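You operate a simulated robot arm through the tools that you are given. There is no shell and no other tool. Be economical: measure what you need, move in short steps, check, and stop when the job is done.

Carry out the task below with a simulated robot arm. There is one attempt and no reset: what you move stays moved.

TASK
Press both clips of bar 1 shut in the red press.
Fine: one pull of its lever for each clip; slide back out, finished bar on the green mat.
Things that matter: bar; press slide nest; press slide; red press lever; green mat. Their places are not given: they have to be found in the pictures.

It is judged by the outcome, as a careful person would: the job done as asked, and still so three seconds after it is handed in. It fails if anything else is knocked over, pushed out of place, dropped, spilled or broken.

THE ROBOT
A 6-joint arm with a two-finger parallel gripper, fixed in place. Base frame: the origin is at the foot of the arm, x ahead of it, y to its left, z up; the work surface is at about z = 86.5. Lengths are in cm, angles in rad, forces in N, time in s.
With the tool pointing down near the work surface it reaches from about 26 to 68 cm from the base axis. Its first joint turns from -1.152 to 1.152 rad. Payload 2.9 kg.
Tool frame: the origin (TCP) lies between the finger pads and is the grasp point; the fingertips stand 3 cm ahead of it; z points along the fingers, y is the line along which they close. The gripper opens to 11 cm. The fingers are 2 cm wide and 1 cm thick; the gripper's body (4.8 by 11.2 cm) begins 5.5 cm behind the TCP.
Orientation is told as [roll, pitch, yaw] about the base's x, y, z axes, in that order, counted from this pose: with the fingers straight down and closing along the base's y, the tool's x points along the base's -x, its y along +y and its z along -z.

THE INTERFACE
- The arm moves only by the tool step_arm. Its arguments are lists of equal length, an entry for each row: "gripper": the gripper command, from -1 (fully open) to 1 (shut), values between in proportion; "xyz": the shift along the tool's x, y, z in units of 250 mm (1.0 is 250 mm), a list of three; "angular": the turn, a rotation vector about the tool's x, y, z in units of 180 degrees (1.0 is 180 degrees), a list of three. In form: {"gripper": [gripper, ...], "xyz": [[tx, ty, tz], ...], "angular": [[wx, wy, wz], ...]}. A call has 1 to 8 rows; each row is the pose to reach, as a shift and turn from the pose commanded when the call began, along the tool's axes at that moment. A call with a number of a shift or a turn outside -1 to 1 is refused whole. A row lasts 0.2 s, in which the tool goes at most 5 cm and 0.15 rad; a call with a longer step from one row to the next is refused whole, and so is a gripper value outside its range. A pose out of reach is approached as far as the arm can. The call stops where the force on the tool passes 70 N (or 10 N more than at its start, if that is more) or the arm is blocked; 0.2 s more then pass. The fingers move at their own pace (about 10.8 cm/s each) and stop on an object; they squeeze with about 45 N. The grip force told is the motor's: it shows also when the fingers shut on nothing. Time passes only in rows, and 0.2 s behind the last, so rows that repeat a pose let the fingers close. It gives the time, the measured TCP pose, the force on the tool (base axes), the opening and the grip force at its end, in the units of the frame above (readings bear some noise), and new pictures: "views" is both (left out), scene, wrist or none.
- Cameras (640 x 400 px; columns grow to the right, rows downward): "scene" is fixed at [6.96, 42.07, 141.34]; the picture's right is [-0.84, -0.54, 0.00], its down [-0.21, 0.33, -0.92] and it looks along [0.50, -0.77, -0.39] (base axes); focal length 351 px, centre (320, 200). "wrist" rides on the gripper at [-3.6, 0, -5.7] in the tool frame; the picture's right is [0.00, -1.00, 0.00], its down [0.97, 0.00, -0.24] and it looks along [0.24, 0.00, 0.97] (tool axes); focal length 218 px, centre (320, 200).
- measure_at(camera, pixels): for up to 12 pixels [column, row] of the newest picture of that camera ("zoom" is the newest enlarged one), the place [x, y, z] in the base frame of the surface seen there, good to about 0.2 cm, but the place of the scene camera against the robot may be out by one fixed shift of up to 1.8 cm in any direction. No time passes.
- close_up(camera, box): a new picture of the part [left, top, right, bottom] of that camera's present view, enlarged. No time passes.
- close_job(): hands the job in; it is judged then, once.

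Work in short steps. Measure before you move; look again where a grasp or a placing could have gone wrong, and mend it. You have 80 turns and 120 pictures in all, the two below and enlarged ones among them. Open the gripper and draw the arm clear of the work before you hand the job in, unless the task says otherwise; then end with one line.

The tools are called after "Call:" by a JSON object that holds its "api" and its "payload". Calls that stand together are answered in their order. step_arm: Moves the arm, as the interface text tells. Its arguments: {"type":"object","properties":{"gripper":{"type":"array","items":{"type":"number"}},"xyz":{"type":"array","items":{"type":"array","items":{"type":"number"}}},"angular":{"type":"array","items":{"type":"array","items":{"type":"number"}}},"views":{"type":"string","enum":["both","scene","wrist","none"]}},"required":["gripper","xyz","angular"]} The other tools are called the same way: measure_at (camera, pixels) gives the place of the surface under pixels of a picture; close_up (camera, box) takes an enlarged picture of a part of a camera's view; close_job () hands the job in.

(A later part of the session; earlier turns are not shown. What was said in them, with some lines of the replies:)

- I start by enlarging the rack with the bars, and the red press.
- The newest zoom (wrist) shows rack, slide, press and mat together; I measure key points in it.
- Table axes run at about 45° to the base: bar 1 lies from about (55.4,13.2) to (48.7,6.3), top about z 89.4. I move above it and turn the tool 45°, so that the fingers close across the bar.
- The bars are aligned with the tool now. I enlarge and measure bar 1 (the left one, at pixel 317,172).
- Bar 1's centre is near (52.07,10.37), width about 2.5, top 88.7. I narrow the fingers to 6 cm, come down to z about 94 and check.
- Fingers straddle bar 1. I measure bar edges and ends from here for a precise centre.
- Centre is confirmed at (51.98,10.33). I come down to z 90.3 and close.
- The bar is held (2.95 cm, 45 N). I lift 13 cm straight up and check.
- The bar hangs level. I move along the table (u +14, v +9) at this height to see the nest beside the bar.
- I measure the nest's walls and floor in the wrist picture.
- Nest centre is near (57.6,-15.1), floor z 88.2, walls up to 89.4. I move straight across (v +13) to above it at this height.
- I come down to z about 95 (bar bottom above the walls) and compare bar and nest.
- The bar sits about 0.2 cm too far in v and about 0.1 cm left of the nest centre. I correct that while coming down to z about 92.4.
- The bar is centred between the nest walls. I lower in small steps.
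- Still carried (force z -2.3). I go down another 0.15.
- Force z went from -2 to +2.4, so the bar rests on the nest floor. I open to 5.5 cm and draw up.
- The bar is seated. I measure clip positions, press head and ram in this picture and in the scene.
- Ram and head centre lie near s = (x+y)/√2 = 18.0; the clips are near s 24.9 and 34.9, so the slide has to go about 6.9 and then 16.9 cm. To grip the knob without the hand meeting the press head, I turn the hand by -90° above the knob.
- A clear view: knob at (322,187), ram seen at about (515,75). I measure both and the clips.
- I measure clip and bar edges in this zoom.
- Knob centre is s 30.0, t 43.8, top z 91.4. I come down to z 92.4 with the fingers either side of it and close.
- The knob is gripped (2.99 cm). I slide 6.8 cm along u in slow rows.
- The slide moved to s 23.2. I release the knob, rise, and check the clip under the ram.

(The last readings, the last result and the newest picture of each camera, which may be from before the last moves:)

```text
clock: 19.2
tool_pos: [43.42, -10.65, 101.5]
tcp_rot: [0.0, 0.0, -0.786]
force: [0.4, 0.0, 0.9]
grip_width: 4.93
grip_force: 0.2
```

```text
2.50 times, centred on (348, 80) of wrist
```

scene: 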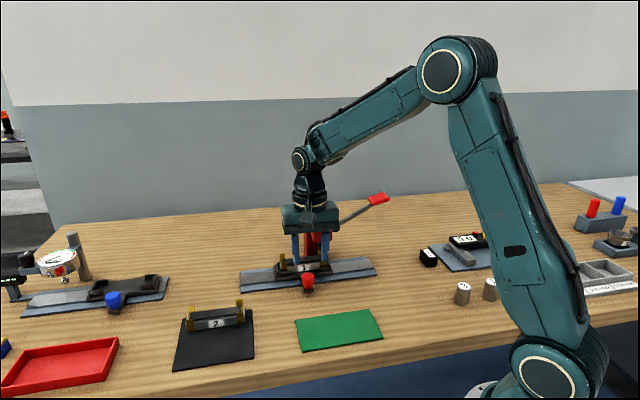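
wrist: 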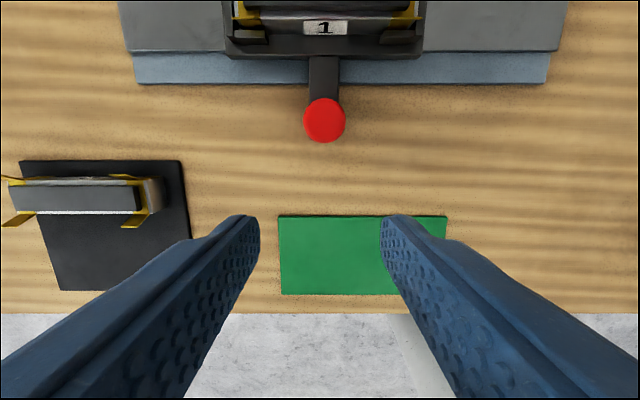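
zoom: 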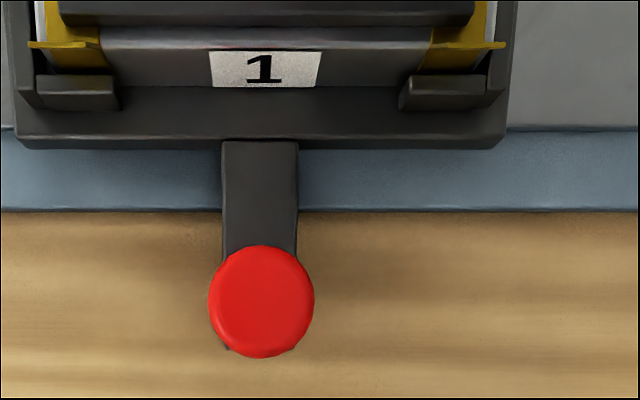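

Next the lever: I rise to z 116, close the fingers and go round to near the handle (s 3.6, t 51.3), stopping a little short so the scene view of the press clears.

Call:
{"api": "step_arm", "payload": {"gripper": [1, 1, 1, 1, 1, 1, 1, 1], "xyz": [[0, 0, -0.19], [0, 0, -0.38], [0, 0, -0.58], [-0.06, -0.15, -0.58], [-0.13, -0.31, -0.58], [-0.2, -0.47, -0.58], [-0.28, -0.62, -0.58], [-0.36, -0.78, -0.58]], "angular": [[0, 0, 0], [0, 0, 0], [0, 0, 0], [0, 0, 0], [0, 0, 0], [0, 0, 0], [0, 0, 0], [0, 0, 0]]}}

Call:
{"api": "close_up", "payload": {"camera": "scene", "box": [260, 210, 356, 270]}}

```text
clock: 21.0
tool_pos: [36.05, -30.87, 115.93]
tcp_rot: [0.0, 0.0, -0.786]
force: [0.2, -0.6, 0.2]
grip_width: 0.01
grip_force: 37.6
```

scene: 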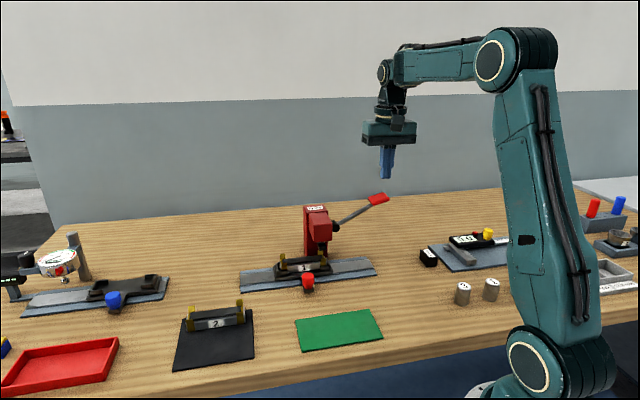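
wrist: 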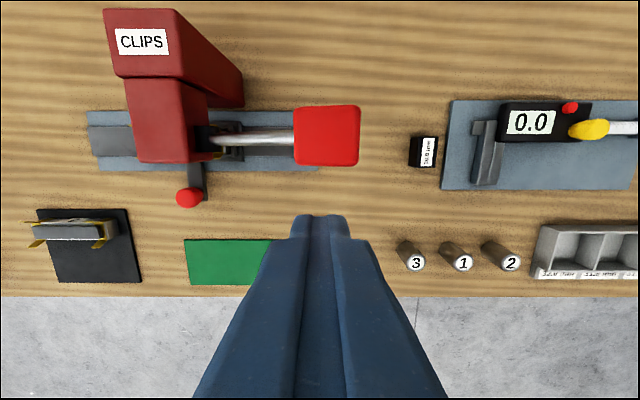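

```text
6.67 times, centred on (308, 240) of scene
```

zoom: 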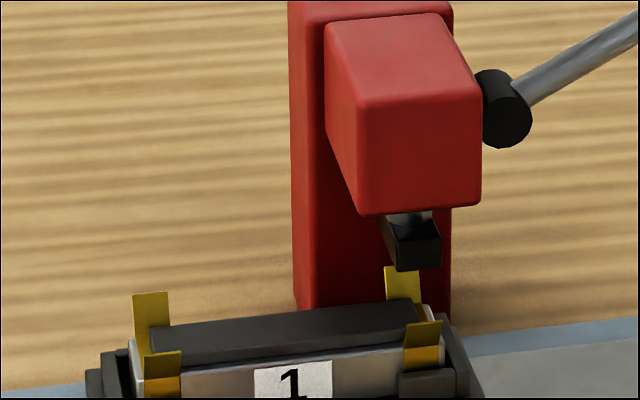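

The right clip stands under the ram, within about 0.1 cm. I measure the handle (red, 327,135) and the lever shaft from here.

Call:
{"api": "measure_at", "payload": {"camera": "wrist", "pixels": [[327, 135], [298, 135], [356, 135], [327, 110], [327, 160], [285, 139], [250, 139], [225, 140], [204, 140], [232, 125], [232, 155], [145, 15]]}}

```text
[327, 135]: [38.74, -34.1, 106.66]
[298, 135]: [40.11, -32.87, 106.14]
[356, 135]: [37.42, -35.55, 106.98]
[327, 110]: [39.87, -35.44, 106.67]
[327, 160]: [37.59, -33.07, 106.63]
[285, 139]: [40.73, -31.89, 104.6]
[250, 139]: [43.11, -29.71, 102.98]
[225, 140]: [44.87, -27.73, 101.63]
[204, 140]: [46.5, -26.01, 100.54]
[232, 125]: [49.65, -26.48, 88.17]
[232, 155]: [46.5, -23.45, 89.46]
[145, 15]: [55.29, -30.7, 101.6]
```

Handle centre is s 3.3, t 51.5, top z 106.7. I move over it and come down to just above (fingertips 107.2).

Call:
{"api": "step_arm", "payload": {"gripper": [1, 1, 1, 1], "xyz": [[-0.1, -0.014, 0], [-0.168, -0.018, 0.05], [-0.168, -0.018, 0.18], [-0.168, -0.018, 0.228]], "angular": [[0, 0, 0], [0, 0, 0], [0, 0, 0], [0, 0, 0]]}}

Call:
{"api": "close_up", "payload": {"camera": "scene", "box": [300, 150, 428, 230]}}

```text
clock: 22.0
tool_pos: [38.69, -33.9, 110.24]
tcp_rot: [0.0, 0.001, -0.783]
force: [0.3, 0.3, 0.6]
grip_width: 0.0
grip_force: 37.5
```

scene: 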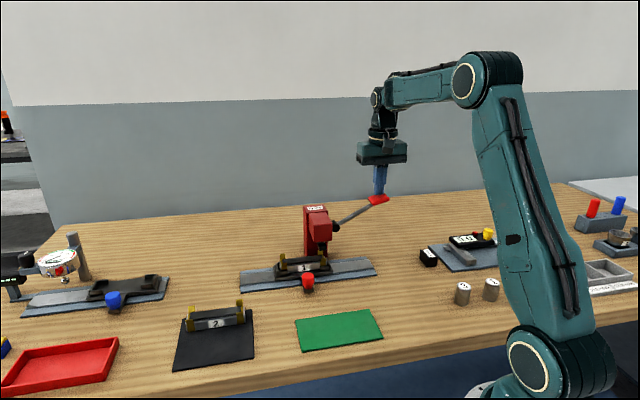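
wrist: 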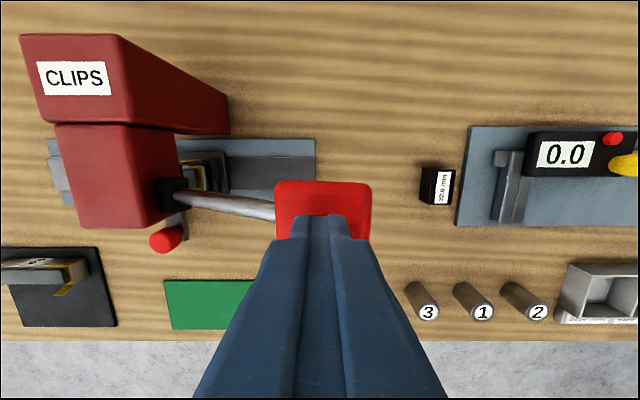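

```text
5.00 times, centred on (364, 190) of scene
```

zoom: 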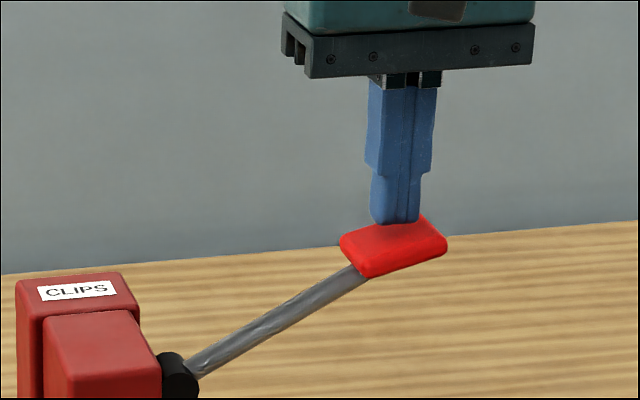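

Fingertips are over the handle. I push down along the lever's arc and watch the force.

Call:
{"api": "step_arm", "payload": {"gripper": [1, 1, 1, 1, 1, 1, 1], "xyz": [[0, -0.008, 0.04], [0, -0.03, 0.095], [0, -0.044, 0.14], [0, -0.054, 0.18], [0, -0.062, 0.225], [0, -0.065, 0.272], [0, -0.063, 0.32]], "angular": [[0, 0, 0], [0, 0, 0], [0, 0, 0], [0, 0, 0], [0, 0, 0], [0, 0, 0], [0, 0, 0]]}}

Call:
{"api": "close_up", "payload": {"camera": "scene", "box": [270, 190, 398, 270]}}

```text
clock: 23.6
tool_pos: [37.45, -35.36, 103.66]
tcp_rot: [-0.001, -0.014, -0.79]
force: [-11.1, 6.5, 14.5]
grip_width: 0.0
grip_force: 37.8
stopped in row 7: the force on the tool passed its limit (the readings are from after the stop); the commanded pose is now the measured one
```

scene: 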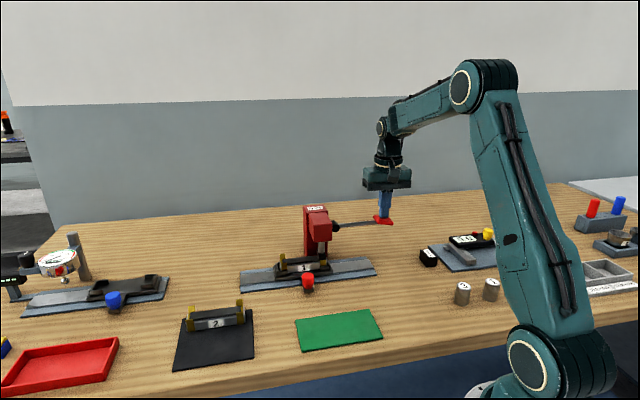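
wrist: 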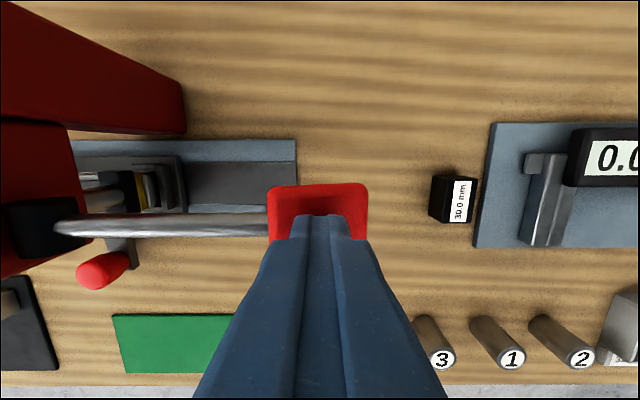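

```text
5.00 times, centred on (334, 230) of scene
```

zoom: 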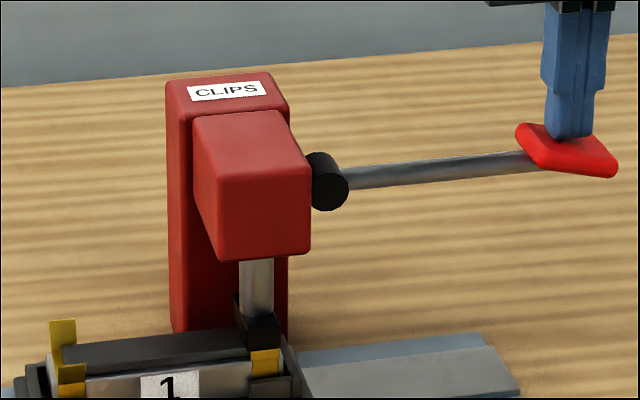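

The lever is horizontal and the ram is down on the clip. I press a little further within the same pull to be sure it is at its end.

Call:
{"api": "step_arm", "payload": {"gripper": [1, 1, 1], "xyz": [[0, 0, 0.012], [0, 0, 0.024], [0, 0, 0.024]], "angular": [[0, 0, 0], [0, 0, 0], [0, 0, 0]], "views": "none"}}

Call:
{"api": "close_up", "payload": {"camera": "scene", "box": [280, 220, 376, 280]}}

```text
clock: 24.4
tool_pos: [37.57, -35.43, 103.68]
tcp_rot: [0.001, -0.024, -0.788]
force: [-20.0, 9.6, 60.8]
grip_width: 0.0
grip_force: 37.4
```

```text
6.67 times, centred on (328, 250) of scene
```

zoom: 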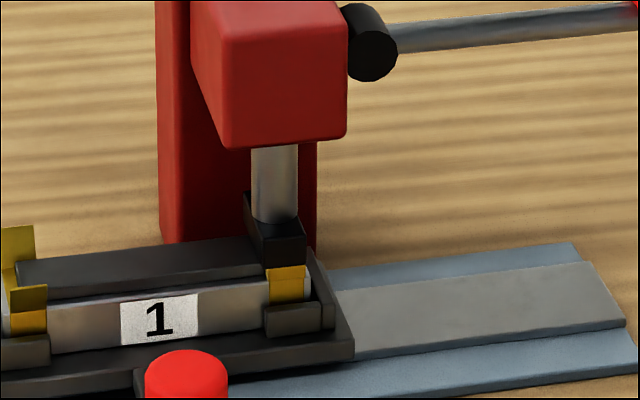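

The lever is at its stop (60 N, no further travel). I rise back along the arc and see whether the lever follows.

Call:
{"api": "step_arm", "payload": {"gripper": [1, 1, 1, 1, 1, 1, 1, 1], "xyz": [[0, 0, -0.02], [0, 0.003, -0.07], [0, 0.012, -0.12], [0, 0.022, -0.17], [0, 0.036, -0.22], [0, 0.06, -0.3], [0, 0.06, -0.4], [0, 0.06, -0.52]], "angular": [[0, 0, 0], [0, 0, 0], [0, 0, 0], [0, 0, 0], [0, 0, 0], [0, 0, 0], [0, 0, 0], [0, 0, 0]]}}

Call:
{"api": "close_up", "payload": {"camera": "scene", "box": [260, 190, 388, 270]}}

```text
clock: 26.2
tool_pos: [38.65, -34.16, 116.08]
tcp_rot: [-0.001, -0.015, -0.789]
force: [-0.7, -0.9, -0.6]
grip_width: 0.02
grip_force: 38.1
```

scene: 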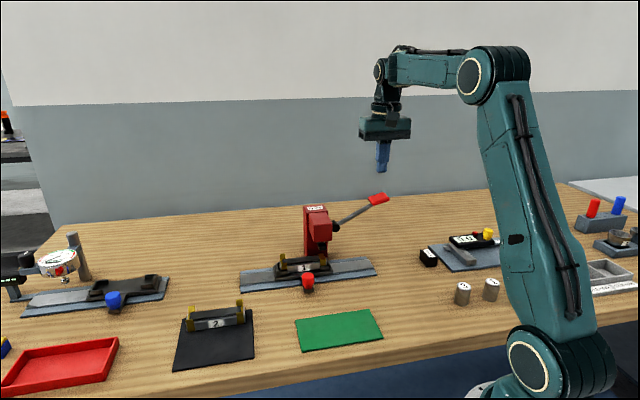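
wrist: 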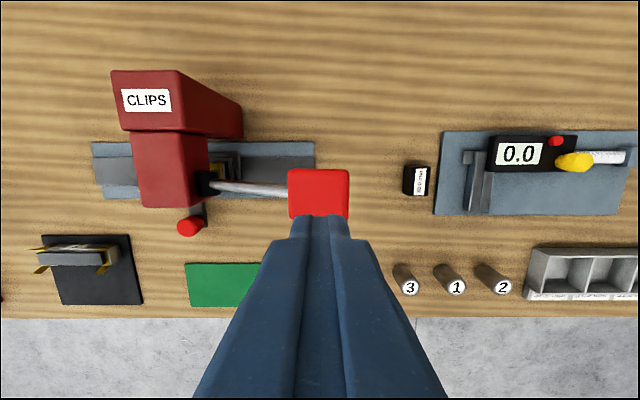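

```text
5.00 times, centred on (324, 230) of scene
```

zoom: 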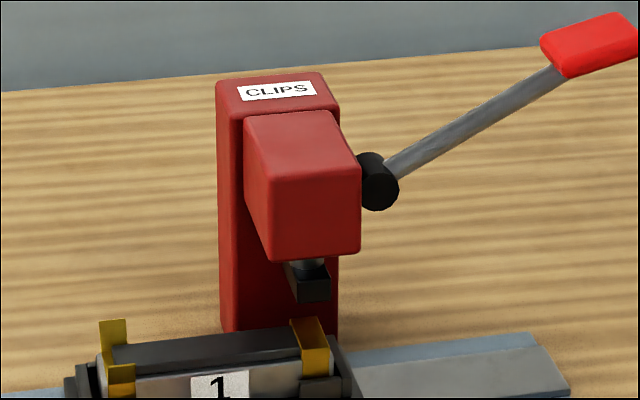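

The right clip is folded shut and the lever sprang back. I return above the knob (s 23.2, t 43.4) for the second clip.

Call:
{"api": "step_arm", "payload": {"gripper": [1, 1, 0, 0, 0, 0, 0, 0], "xyz": [[0.16, 0, 0], [0.328, 0.05, 0], [0.328, 0.2, 0], [0.328, 0.36, 0], [0.328, 0.52, 0], [0.328, 0.66, 0.05], [0.328, 0.801, 0.15], [0.328, 0.801, 0.32]], "angular": [[0.0034, 0.0034, 0], [0.0034, 0.0034, 0], [0.0034, 0.0034, 0], [0.0034, 0.0034, 0], [0.0034, 0.0034, 0], [0.0034, 0.0034, 0], [0.0034, 0.0034, 0], [0.0034, 0.0034, 0]]}}

Call:
{"api": "close_up", "payload": {"camera": "wrist", "box": [220, 0, 476, 160]}}

```text
clock: 28.0
tool_pos: [47.11, -14.28, 107.92]
tcp_rot: [-0.009, -0.006, -0.789]
force: [0.0, -0.7, 0.2]
grip_width: 5.5
grip_force: 0.0
```

scene: 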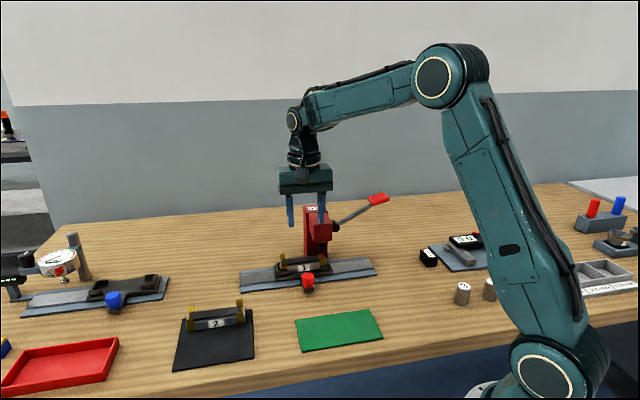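
wrist: 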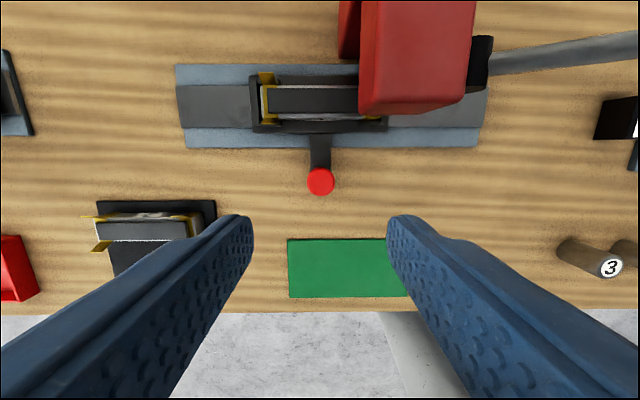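

```text
2.50 times, centred on (348, 80) of wrist
```

zoom: 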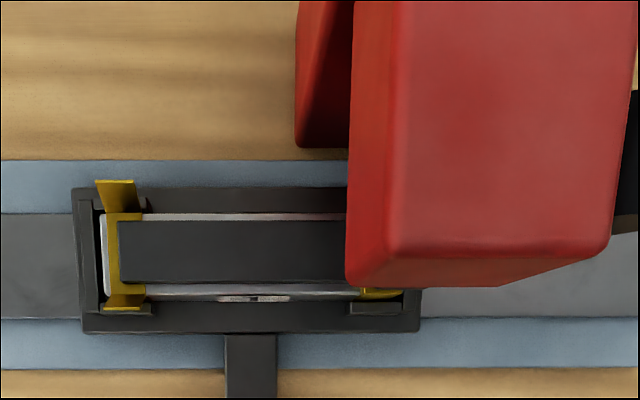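

Knob at (320,182) is centred between the fingers. I measure knob and remaining clip once more.

Call:
{"api": "measure_at", "payload": {"camera": "zoom", "pixels": [[111, 250], [104, 250], [138, 217], [150, 216], [120, 300], [250, 360]]}}

Call:
{"api": "measure_at", "payload": {"camera": "wrist", "pixels": [[320, 182], [310, 182], [330, 182]]}}

```text
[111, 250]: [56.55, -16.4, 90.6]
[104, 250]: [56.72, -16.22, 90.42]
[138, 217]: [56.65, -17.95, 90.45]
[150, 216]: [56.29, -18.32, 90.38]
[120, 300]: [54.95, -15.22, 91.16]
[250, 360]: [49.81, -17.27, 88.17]
```

```text
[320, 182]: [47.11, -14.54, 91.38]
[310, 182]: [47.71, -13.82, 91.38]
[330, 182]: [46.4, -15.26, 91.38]
```

Remaining clip is at s 27.9, knob at s 23.0: slide 9.8 more. I come down on the knob and close.

Call:
{"api": "step_arm", "payload": {"gripper": [0, 0, 0, 0, 0, 1, 1, 1], "xyz": [[0, -0.005, 0.18], [0, -0.005, 0.36], [0, -0.005, 0.52], [0, -0.005, 0.61], [0, -0.005, 0.62], [0, -0.005, 0.62], [0, -0.005, 0.62], [0, -0.005, 0.62]], "angular": [[-0.0007, 0.0034, -0.0012], [-0.0007, 0.0034, -0.0012], [-0.0007, 0.0034, -0.0012], [-0.0007, 0.0034, -0.0012], [-0.0007, 0.0034, -0.0012], [-0.0007, 0.0034, -0.0012], [-0.0007, 0.0034, -0.0012], [-0.0007, 0.0034, -0.0012]], "views": "wrist"}}

```text
clock: 29.8
tool_pos: [46.89, -14.55, 92.2]
tcp_rot: [-0.01, 0.008, -0.784]
force: [1.8, 1.9, -6.9]
grip_width: 2.94
grip_force: 44.4
```

wrist: 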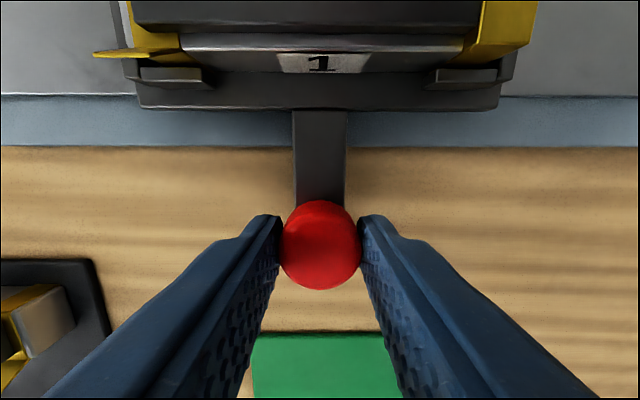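

Gripped. I slide 9.7 cm further along u.

Call:
{"api": "step_arm", "payload": {"gripper": [1, 1, 1, 1, 1, 1, 1, 1], "xyz": [[0, -0.06, 0], [0, -0.12, 0], [0, -0.18, 0], [0, -0.24, 0], [0, -0.3, 0], [0, -0.35, 0], [0, -0.388, 0], [0, -0.388, 0]], "angular": [[0, 0, 0], [0, 0, 0], [0, 0, 0], [0, 0, 0], [0, 0, 0], [0, 0, 0], [0, 0, 0], [0, 0, 0]]}}

```text
clock: 31.6
tool_pos: [40.04, -21.48, 92.29]
tcp_rot: [-0.01, 0.01, -0.784]
force: [0.6, -1.9, -32.5]
grip_width: 2.95
grip_force: 44.9
```

scene: 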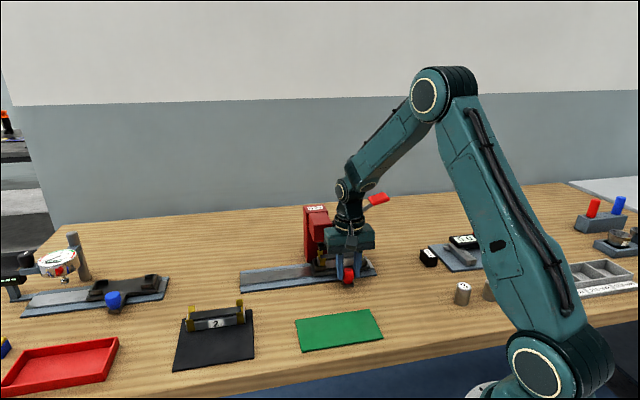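
wrist: 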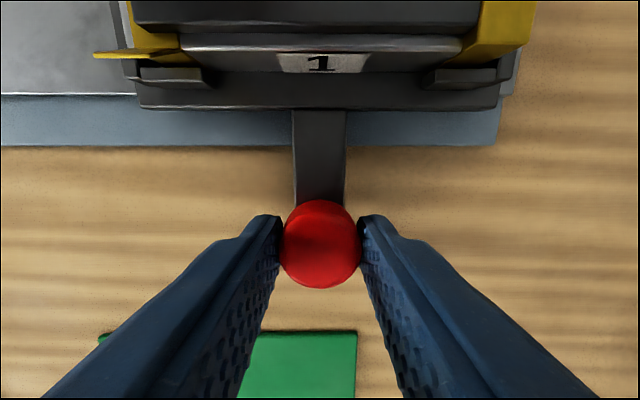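

The slide is at s 13.1. I release, back away and rise, correcting the slight tilt.

Call:
{"api": "step_arm", "payload": {"gripper": [0.1, 0.1, 0.1, 0.1, 0.1, 0.1, 0.1, 1], "xyz": [[0, 0, 0], [0, 0, 0], [0, 0, -0.09], [0.1, 0, -0.26], [0.2, 0, -0.42], [0.2, 0, -0.6], [0.2, 0, -0.78], [0.2, 0, -0.95]], "angular": [[0, 0, 0], [0, 0, 0], [0, 0, 0], [-0.0032, -0.0025, 0], [-0.0032, -0.0025, 0], [-0.0032, -0.0025, 0], [-0.0032, -0.0025, 0], [-0.0032, -0.0025, 0]]}}

Call:
{"api": "close_up", "payload": {"camera": "scene", "box": [280, 215, 376, 275]}}

```text
clock: 33.4
tool_pos: [36.89, -17.86, 116.27]
tcp_rot: [0.002, -0.001, -0.786]
force: [-0.1, 0.5, 1.5]
grip_width: 0.0
grip_force: 34.4
```

scene: 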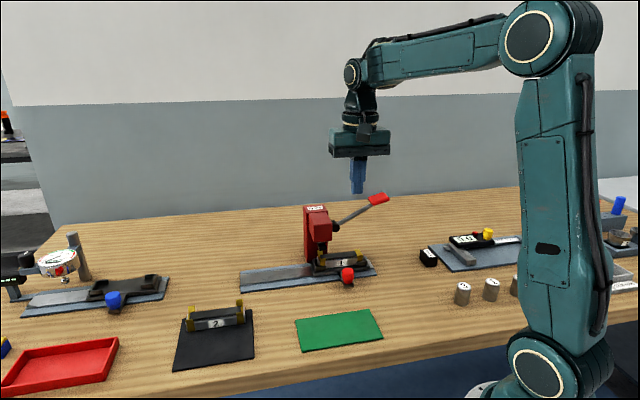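
wrist: 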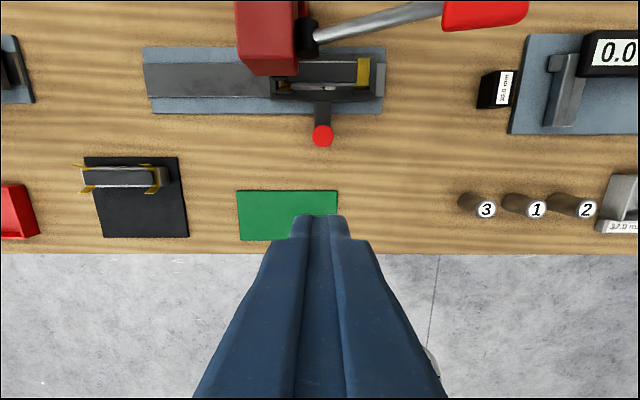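

```text
6.67 times, centred on (328, 245) of scene
```

zoom: 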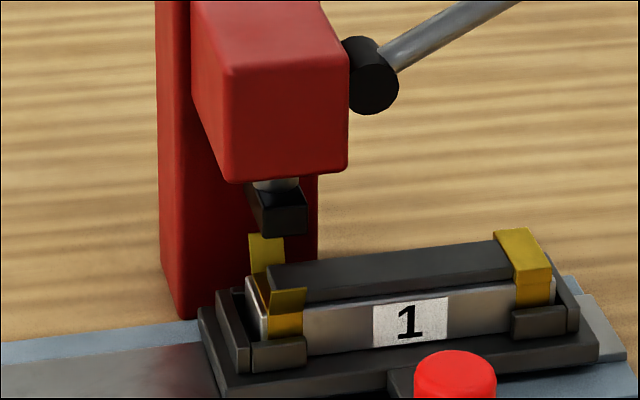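

The first clip is shut and the second flaps are centred beneath the ram. I go over the lever handle again.

Call:
{"api": "step_arm", "payload": {"gripper": [1, 1, 1, 1, 1, 1, 1], "xyz": [[-0.1, -0.1, 0], [-0.22, -0.2, 0], [-0.34, -0.3, 0], [-0.44, -0.408, 0], [-0.512, -0.408, 0.08], [-0.512, -0.408, 0.2], [-0.512, -0.408, 0.24]], "angular": [[0, 0, 0], [0, 0, 0], [0, 0, 0], [0, 0, 0], [0, 0, 0], [0, 0, 0], [0, 0, 0]], "views": "none"}}

Call:
{"api": "close_up", "payload": {"camera": "scene", "box": [300, 150, 428, 230]}}

```text
clock: 35.0
tool_pos: [38.56, -34.21, 110.32]
tcp_rot: [0.004, 0.001, -0.785]
force: [-0.7, 0.1, 0.8]
grip_width: 0.0
grip_force: 37.8
```

```text
5.00 times, centred on (364, 190) of scene
```

zoom: 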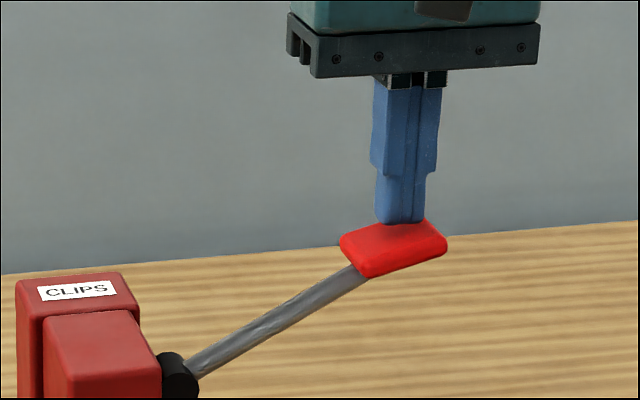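

Over the handle again. I pull it down along the same arc to its stop (about z 103.6).

Call:
{"api": "step_arm", "payload": {"gripper": [1, 1, 1, 1, 1, 1, 1], "xyz": [[0, -0.006, 0.04], [0, -0.026, 0.095], [0, -0.04, 0.14], [0, -0.05, 0.18], [0, -0.058, 0.225], [0, -0.06, 0.27], [0, -0.06, 0.29]], "angular": [[0, 0, 0], [0, 0, 0], [0, 0, 0], [0, 0, 0], [0, 0, 0], [0, 0, 0], [0, 0, 0]], "views": "none"}}

Call:
{"api": "close_up", "payload": {"camera": "scene", "box": [280, 200, 408, 280]}}

```text
clock: 36.6
tool_pos: [37.45, -35.29, 103.71]
tcp_rot: [0.003, -0.013, -0.788]
force: [-26.6, -2.4, 61.1]
grip_width: 0.01
grip_force: 37.3
```

```text
5.00 times, centred on (344, 240) of scene
```

zoom: 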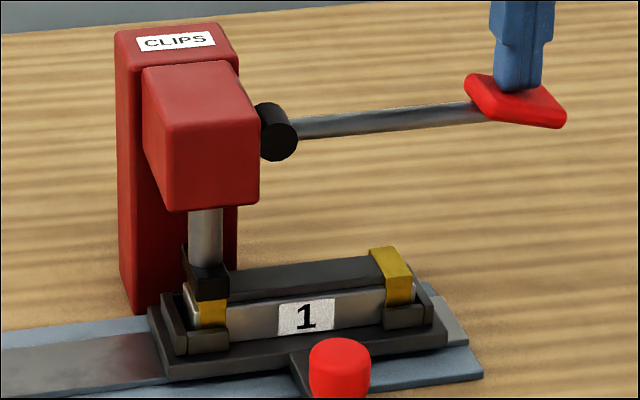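

Same stop reached (z 103.7, 61 N), ram down on the second clip. I rise back along the arc.

Call:
{"api": "step_arm", "payload": {"gripper": [1, 1, 1, 1, 1, 1, 1, 1], "xyz": [[0, 0, -0.02], [0, 0.003, -0.07], [0, 0.012, -0.12], [0, 0.022, -0.17], [0, 0.036, -0.22], [0, 0.06, -0.3], [0, 0.06, -0.4], [0, 0.06, -0.53]], "angular": [[0, 0, 0], [0, 0, 0], [0, 0, 0], [0, 0, 0], [0, 0, 0], [0, 0, 0], [0, 0, 0], [0, 0, 0]], "views": "none"}}

Call:
{"api": "close_up", "payload": {"camera": "scene", "box": [280, 200, 408, 280]}}

```text
clock: 38.4
tool_pos: [38.57, -34.09, 116.27]
tcp_rot: [0.002, 0.0, -0.786]
force: [0.6, -0.2, -0.7]
grip_width: 0.01
grip_force: 37.6
```

```text
5.00 times, centred on (344, 240) of scene
```

zoom: 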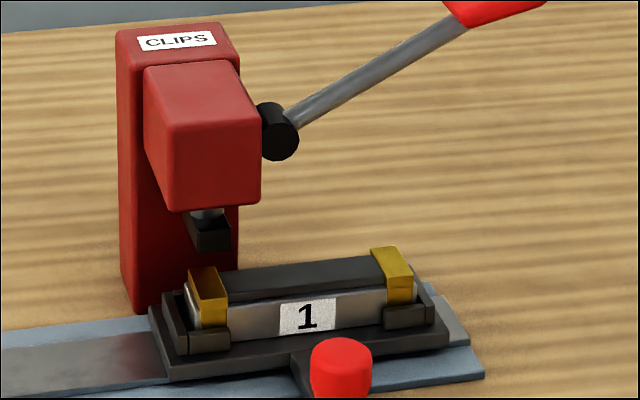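

Both clips are shut. I return above the knob (s 13.1, t 43.5).

Call:
{"api": "step_arm", "payload": {"gripper": [1, 1, 1, 0, 0, 0, 0], "xyz": [[0.16, 0, 0], [0.32, 0.05, 0], [0.32, 0.2, 0], [0.32, 0.32, 0.02], [0.32, 0.398, 0.12], [0.32, 0.398, 0.3], [0.32, 0.398, 0.4]], "angular": [[0, 0, 0], [0, 0, 0], [0, 0, 0], [0, 0, 0], [0, 0, 0], [0, 0, 0], [0, 0, 0]]}}

Call:
{"api": "measure_at", "payload": {"camera": "wrist", "pixels": [[320, 185], [310, 185], [330, 185]]}}

```text
clock: 40.0
tool_pos: [39.99, -21.51, 106.1]
tcp_rot: [0.001, -0.002, -0.784]
force: [0.3, -0.1, -0.3]
grip_width: 5.52
grip_force: 0.1
```

scene: 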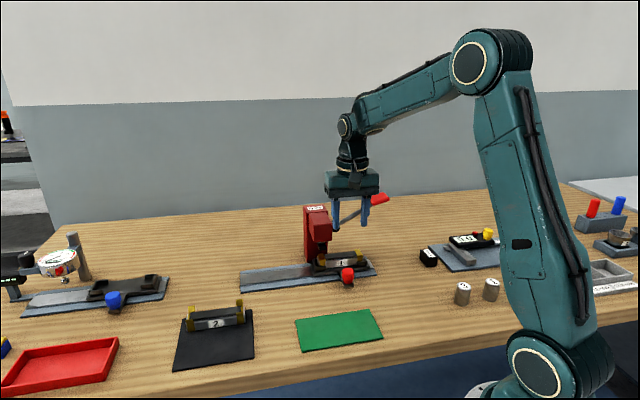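
wrist: 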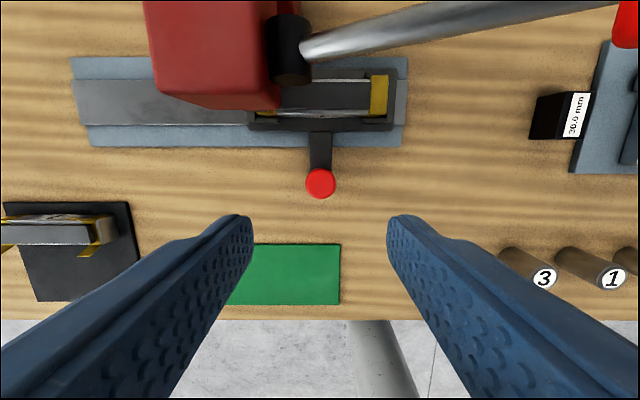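

```text
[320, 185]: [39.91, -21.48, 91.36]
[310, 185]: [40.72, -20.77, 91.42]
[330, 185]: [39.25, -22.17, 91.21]
```

The knob is centred between the fingers. I come down and grip it.

Call:
{"api": "step_arm", "payload": {"gripper": [0, 0, 0, 0, 1, 1, 1], "xyz": [[0, 0, 0.18], [0, 0, 0.36], [0, 0, 0.5], [0, 0, 0.546], [0, 0, 0.546], [0, 0, 0.546], [0, 0, 0.546]], "angular": [[0, 0, 0], [0, 0, 0], [0, 0, 0], [0, 0, 0], [0, 0, 0], [0, 0, 0], [0, 0, 0]], "views": "none"}}

Call:
{"api": "step_arm", "payload": {"gripper": [1, 1, 1, 1, 1, 1, 1, 1], "xyz": [[0, 0.05, 0], [0, 0.13, 0], [0, 0.22, 0], [0, 0.32, 0], [0, 0.42, 0], [0, 0.52, 0], [0, 0.61, 0], [0, 0.65, 0]], "angular": [[0, 0, 0], [0, 0, 0], [0, 0, 0], [0, 0, 0], [0, 0, 0], [0, 0, 0], [0, 0, 0], [0, 0, 0]]}}

```text
clock: 41.6
tool_pos: [40.1, -21.42, 92.46]
tcp_rot: [0.0, 0.001, -0.786]
force: [-2.6, -1.7, -7.1]
grip_width: 2.97
grip_force: 44.7
```

```text
clock: 43.4
tool_pos: [51.41, -9.95, 92.56]
tcp_rot: [0.002, 0.001, -0.784]
force: [-5.0, 6.0, -8.0]
grip_width: 2.94
grip_force: 45.0
```

scene: 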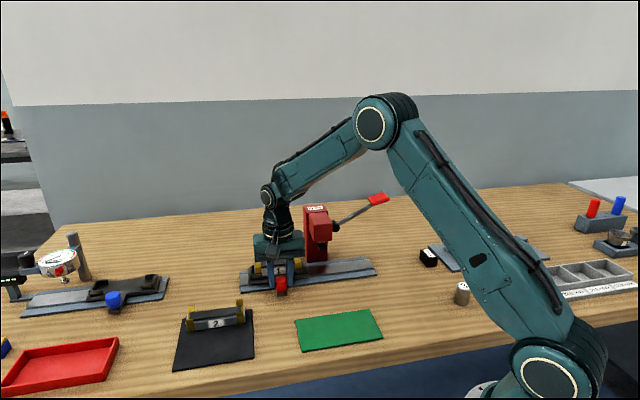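
wrist: 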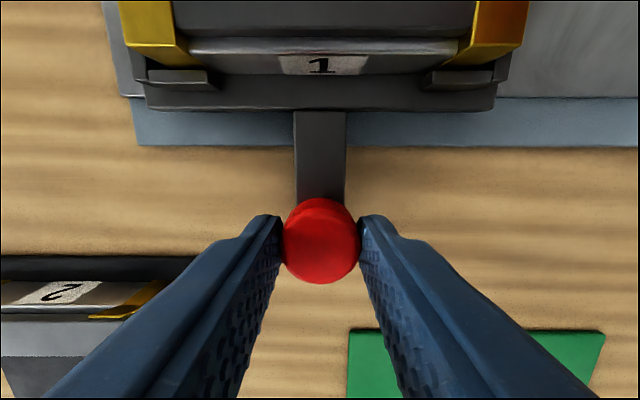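

At s 29.3; I slide the last 0.7 cm to the starting place.

Call:
{"api": "step_arm", "payload": {"gripper": [1, 1, 1], "xyz": [[0, 0.014, 0], [0, 0.028, 0], [0, 0.028, 0]], "angular": [[0, 0, 0], [0, 0, 0], [0, 0, 0]], "views": "none"}}

Call:
{"api": "close_up", "payload": {"camera": "scene", "box": [230, 225, 358, 305]}}

```text
clock: 44.2
tool_pos: [51.91, -9.54, 92.5]
tcp_rot: [-0.002, 0.002, -0.786]
force: [-10.6, 1.2, -6.8]
grip_width: 2.97
grip_force: 45.6
```

```text
5.00 times, centred on (294, 265) of scene
```

zoom: 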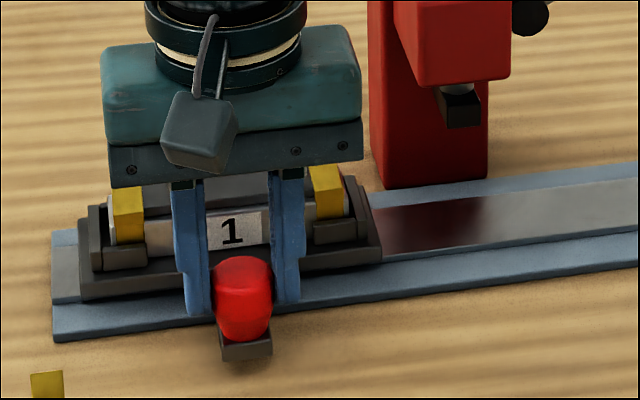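

The slide is back out. I release the knob and rise.

Call:
{"api": "step_arm", "payload": {"gripper": [0.1, 0.1, 0.1, 0.1, 0.1], "xyz": [[0, 0, 0], [0, 0, 0], [0, 0, -0.1], [0, 0, -0.26], [0, 0, -0.44]], "angular": [[0, 0, 0], [0, 0, 0], [0, 0, 0], [0, 0, 0], [0, 0, 0]]}}

Call:
{"api": "close_up", "payload": {"camera": "wrist", "box": [220, 30, 428, 160]}}

```text
clock: 45.4
tool_pos: [52.0, -9.34, 103.67]
tcp_rot: [0.001, -0.001, -0.786]
force: [0.3, -0.3, -0.1]
grip_width: 4.96
grip_force: 0.0
```

scene: 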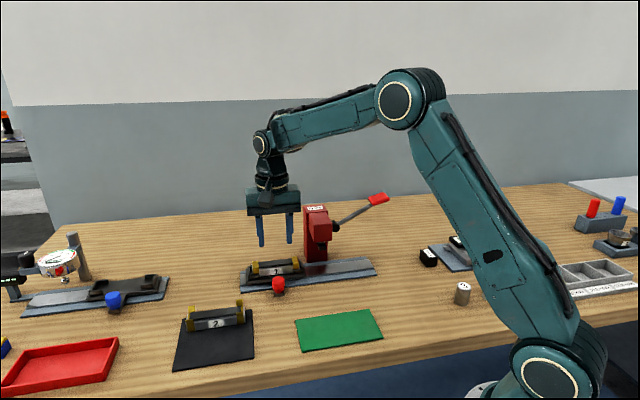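
wrist: 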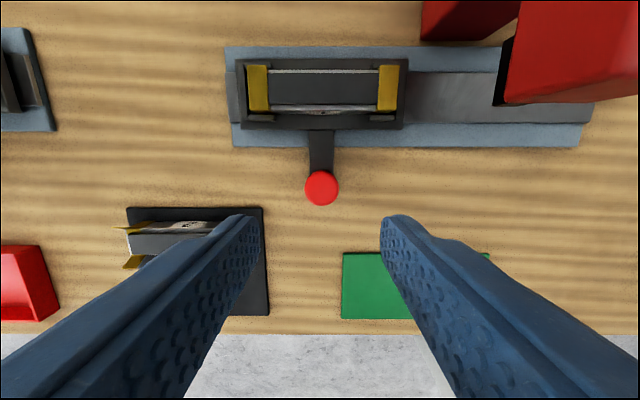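

```text
3.08 times, centred on (324, 95) of wrist
```

zoom: 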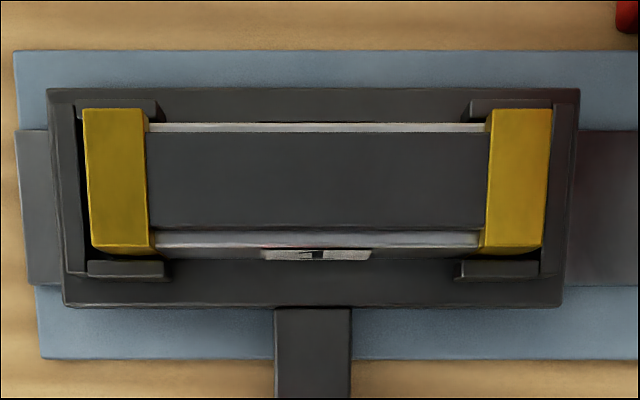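

Both clips lie folded flat. I measure the bar, then turn the hand back (+90°) over it.

Call:
{"api": "measure_at", "payload": {"camera": "zoom", "pixels": [[315, 127], [315, 240], [88, 180], [545, 180], [315, 180], [145, 180], [488, 180], [115, 180]]}}

Call:
{"api": "measure_at", "payload": {"camera": "wrist", "pixels": [[343, 254], [489, 254], [343, 317], [375, 285], [130, 240], [200, 245]]}}

Call:
{"api": "step_arm", "payload": {"gripper": [0, 0, 0, 0, 0, 0, 0, 0], "xyz": [[-0.04, 0, 0], [-0.08, 0, 0], [-0.12, 0, 0], [-0.16, 0, 0], [-0.2, 0, 0], [-0.24, 0, 0], [-0.28, 0, 0], [-0.322, 0, 0]], "angular": [[0, 0, -0.0455], [0, 0, -0.091], [0, 0, -0.1365], [0, 0, -0.182], [0, 0, -0.2275], [0, 0, -0.273], [0, 0, -0.3185], [0, 0, -0.364]], "views": "none"}}

Call:
{"api": "step_arm", "payload": {"gripper": [0, 0, 0, 0], "xyz": [[0, 0, 0], [0, 0, 0], [0, 0, 0], [0, 0, 0]], "angular": [[0, 0, -0.0453], [0, 0, -0.0906], [0, 0, -0.136], [0, 0, -0.136]]}}

```text
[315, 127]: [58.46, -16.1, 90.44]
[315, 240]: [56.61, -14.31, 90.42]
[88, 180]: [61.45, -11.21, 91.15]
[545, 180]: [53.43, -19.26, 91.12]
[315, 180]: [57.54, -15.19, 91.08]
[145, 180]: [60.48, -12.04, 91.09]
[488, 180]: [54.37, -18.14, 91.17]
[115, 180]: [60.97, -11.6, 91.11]
```

```text
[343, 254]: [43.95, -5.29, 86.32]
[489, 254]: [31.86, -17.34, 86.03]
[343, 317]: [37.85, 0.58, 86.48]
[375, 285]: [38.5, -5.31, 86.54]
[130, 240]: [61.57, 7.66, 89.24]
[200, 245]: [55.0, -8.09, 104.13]
```

```text
clock: 47.2
tool_pos: [57.71, -15.18, 103.52]
tcp_rot: [-0.001, 0.0, 0.361]
force: [-0.1, 0.3, 0.4]
grip_width: 5.47
grip_force: 0.0
```

```text
clock: 48.2
tool_pos: [57.66, -15.11, 103.58]
tcp_rot: [0.0, -0.003, 0.786]
force: [0.6, 0.3, 0.2]
grip_width: 5.48
grip_force: 0.1
```

scene: 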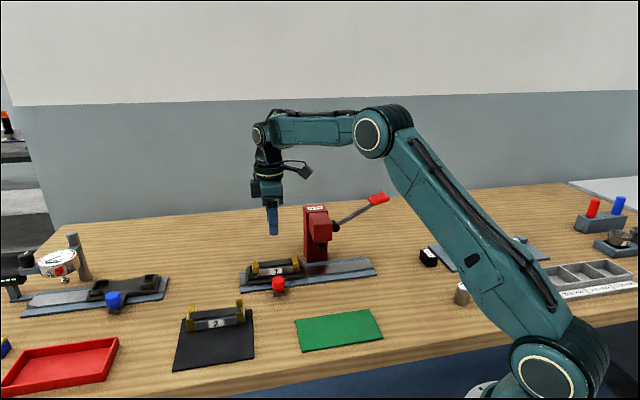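
wrist: 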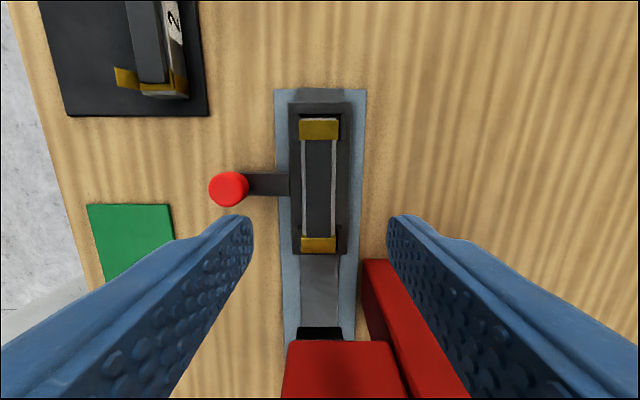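

The bar's centre is s 29.85, t 51.4, directly under the hand. I come down to z 92.0 and grip it.

Call:
{"api": "step_arm", "payload": {"gripper": [0, 0, 0, 0, 1, 1, 1], "xyz": [[0.008, 0, 0.17], [0.008, 0, 0.33], [0.008, 0, 0.44], [0.008, 0, 0.462], [0.008, 0, 0.462], [0.008, 0, 0.462], [0.008, 0, 0.462]], "angular": [[0, 0, 0], [0, 0, 0], [0, 0, 0], [0, 0, 0], [0, 0, 0], [0, 0, 0], [0, 0, 0]], "views": "wrist"}}

Call:
{"api": "step_arm", "payload": {"gripper": [1, 1, 1, 1], "xyz": [[0, 0, -0.05], [0, 0, -0.14], [0, 0, -0.3], [0, 0, -0.46]], "angular": [[0, 0, 0], [0, 0, 0], [0, 0, 0], [0, 0, 0]]}}

```text
clock: 49.8
tool_pos: [57.43, -15.3, 92.0]
tcp_rot: [0.001, -0.003, 0.785]
force: [0.6, -0.9, 0.3]
grip_width: 2.93
grip_force: 45.4
```

wrist: 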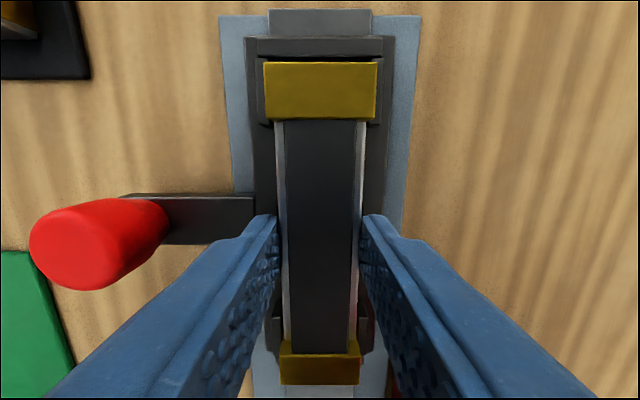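

```text
clock: 50.8
tool_pos: [57.5, -15.4, 103.46]
tcp_rot: [0.002, 0.001, 0.787]
force: [0.0, 1.0, -2.4]
grip_width: 2.94
grip_force: 45.5
```

scene: 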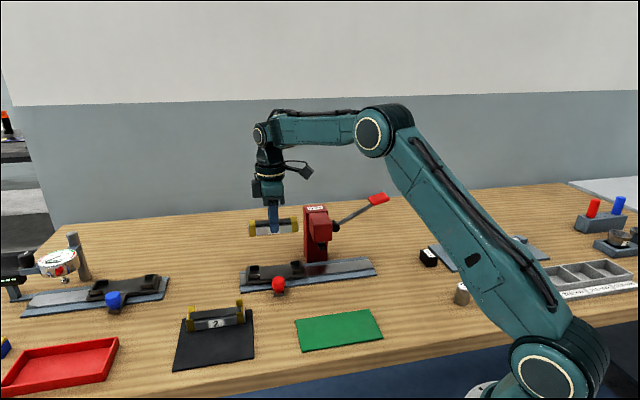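
wrist: 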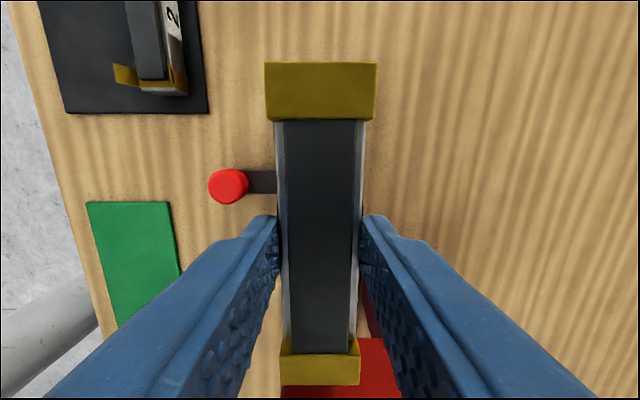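

The bar is up, slide and nest stayed put. The mat's centre is near (35.05,-8.2); I move there at this height, first straight back from the press.

Call:
{"api": "step_arm", "payload": {"gripper": [1, 1, 1, 1, 1, 1, 1], "xyz": [[0, 0.16, 0], [0, 0.32, 0], [0.08, 0.46, 0], [0.18, 0.58, 0], [0.28, 0.7, 0], [0.37, 0.8, 0], [0.432, 0.84, 0]], "angular": [[0, 0, 0], [0, 0, 0], [0, 0, 0], [0, 0, 0], [0, 0, 0], [0, 0, 0], [0, 0, 0]]}}

```text
clock: 52.4
tool_pos: [35.23, -8.0, 103.58]
tcp_rot: [-0.001, -0.002, 0.786]
force: [-0.4, -0.5, -2.1]
grip_width: 2.93
grip_force: 45.1
```

scene: 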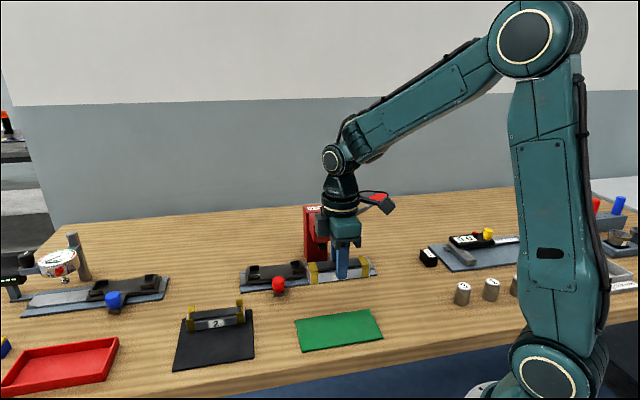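
wrist: 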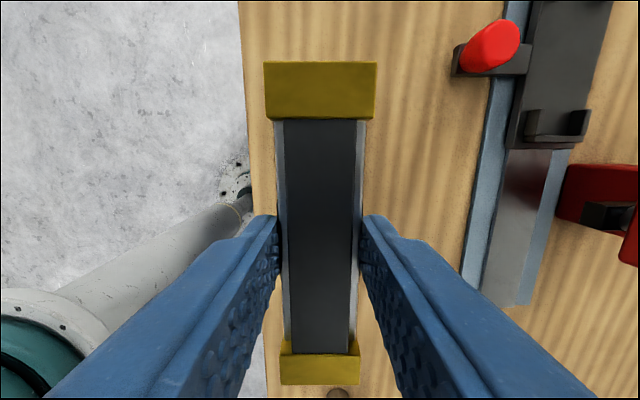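

Over the mat. I come down to about 0.7 cm above it and check.

Call:
{"api": "step_arm", "payload": {"gripper": [1, 1, 1, 1, 1], "xyz": [[0, 0, 0.16], [0, 0, 0.32], [0, 0, 0.44], [0, 0, 0.5], [0, 0, 0.5]], "angular": [[0, 0, 0], [0, 0, 0], [0, 0, 0], [0, 0, 0], [0, 0, 0]], "views": "wrist"}}

Call:
{"api": "close_up", "payload": {"camera": "scene", "box": [275, 285, 403, 365]}}

```text
clock: 53.6
tool_pos: [35.05, -8.12, 90.95]
tcp_rot: [0.001, -0.002, 0.785]
force: [0.0, -0.3, -2.6]
grip_width: 2.93
grip_force: 44.8
```

wrist: 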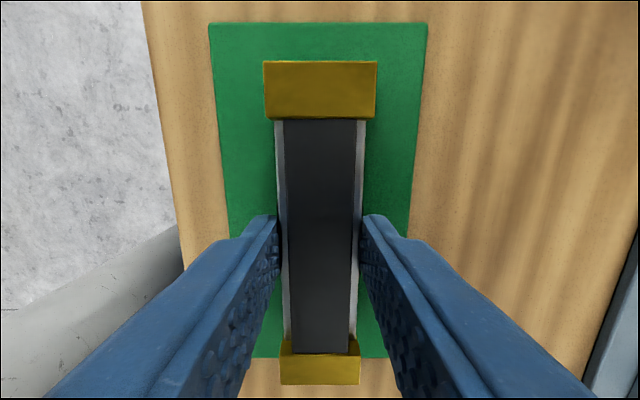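

```text
5.00 times, centred on (339, 325) of scene
```

zoom: 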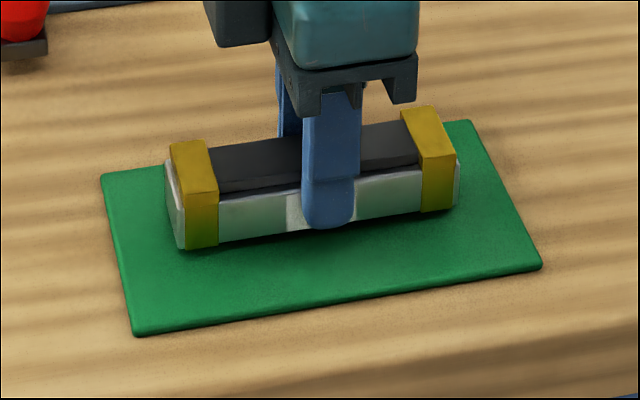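

The bar is centred over the mat. I lower to contact.

Call:
{"api": "step_arm", "payload": {"gripper": [1, 1, 1], "xyz": [[0, 0, 0.012], [0, 0, 0.022], [0, 0, 0.022]], "angular": [[0, 0, 0], [0, 0, 0], [0, 0, 0]], "views": "none"}}

```text
clock: 54.4
tool_pos: [35.08, -8.08, 90.41]
tcp_rot: [0.001, -0.002, 0.785]
force: [-0.9, 0.7, -1.8]
grip_width: 2.92
grip_force: 44.8
```

Call:
{"api": "step_arm", "payload": {"gripper": [1, 1], "xyz": [[0, 0, 0.006], [0, 0, 0.006]], "angular": [[0, 0, 0], [0, 0, 0]], "views": "none"}}

```text
clock: 55.0
tool_pos: [35.12, -8.19, 90.35]
tcp_rot: [0.001, -0.003, 0.784]
force: [0.5, 0.0, 1.1]
grip_width: 2.93
grip_force: 45.2
```

Contact (force z turned to +1.1). I release and draw up.

Call:
{"api": "step_arm", "payload": {"gripper": [0.1, 0.1, 0.1, 0, 0, 0, 0], "xyz": [[0, 0, 0], [0, 0, 0], [0, 0, -0.06], [0, 0, -0.2], [0, 0, -0.38], [0, 0, -0.56], [0, 0, -0.74]], "angular": [[0, 0, 0], [0, 0, 0], [0, 0, 0], [0, 0, 0], [0, 0, 0], [0, 0, 0], [0, 0, 0]]}}

Call:
{"api": "close_up", "payload": {"camera": "scene", "box": [220, 190, 412, 370]}}

```text
clock: 56.6
tool_pos: [35.08, -8.09, 108.98]
tcp_rot: [0.002, 0.001, 0.785]
force: [0.6, -0.4, 1.4]
grip_width: 5.48
grip_force: 0.0
```

scene: 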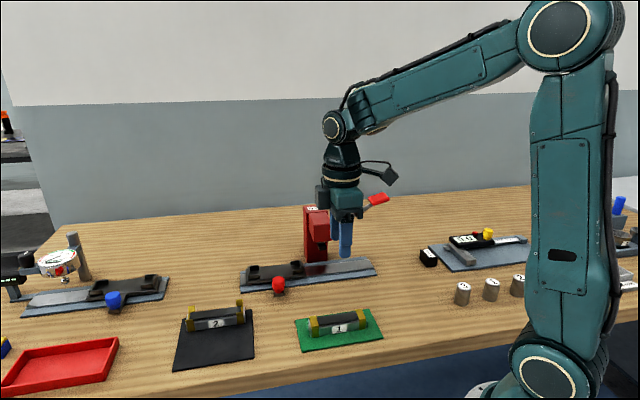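
wrist: 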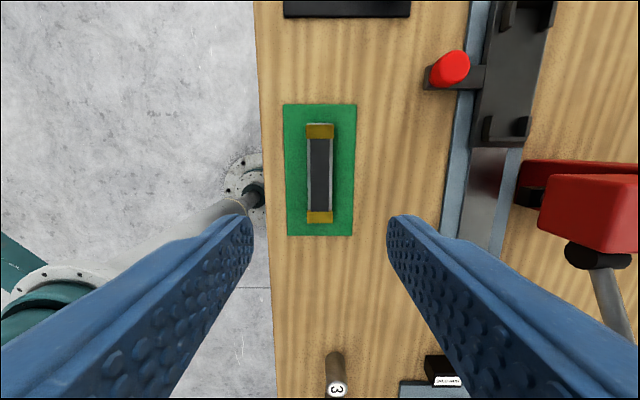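

```text
2.22 times, centred on (316, 280) of scene
```

zoom: 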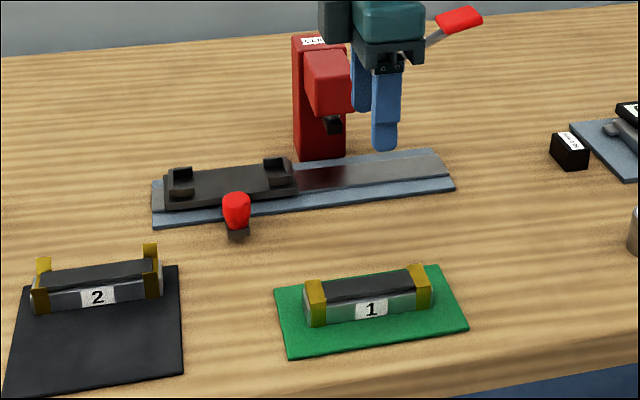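

Bar 1 lies on the mat with both clips shut, the slide is back out, and the lever is up. I draw up further, open the gripper and hand in.

Call:
{"api": "step_arm", "payload": {"gripper": [-1, -1, -1, -1, -1], "xyz": [[0, 0, -0.15], [0, 0, -0.3], [0, 0, -0.45], [0, 0, -0.6], [0, 0, -0.6]], "angular": [[0, 0, 0], [0, 0, 0], [0, 0, 0], [0, 0, 0], [0, 0, 0]], "views": "scene"}}

Call:
{"api": "close_job", "payload": {}}

```text
clock: 57.8
tool_pos: [35.21, -7.98, 123.91]
tcp_rot: [-0.001, -0.002, 0.784]
force: [-0.2, -0.7, 0.0]
grip_width: 10.96
grip_force: 0.1
```

scene: 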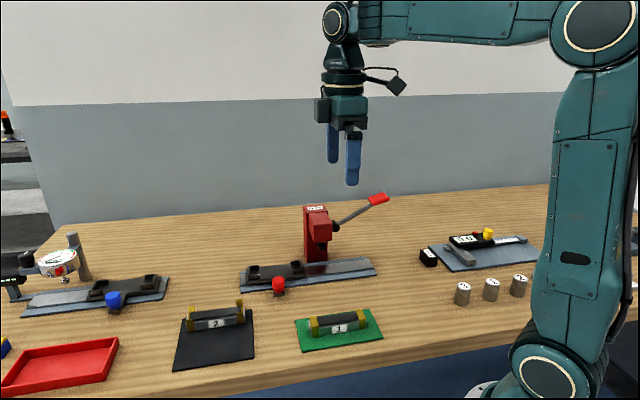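

```text
The job is handed in.
```

Both clips of bar 1 are pressed shut, with one lever pull each; the slide is back out and the finished bar is on the green mat.
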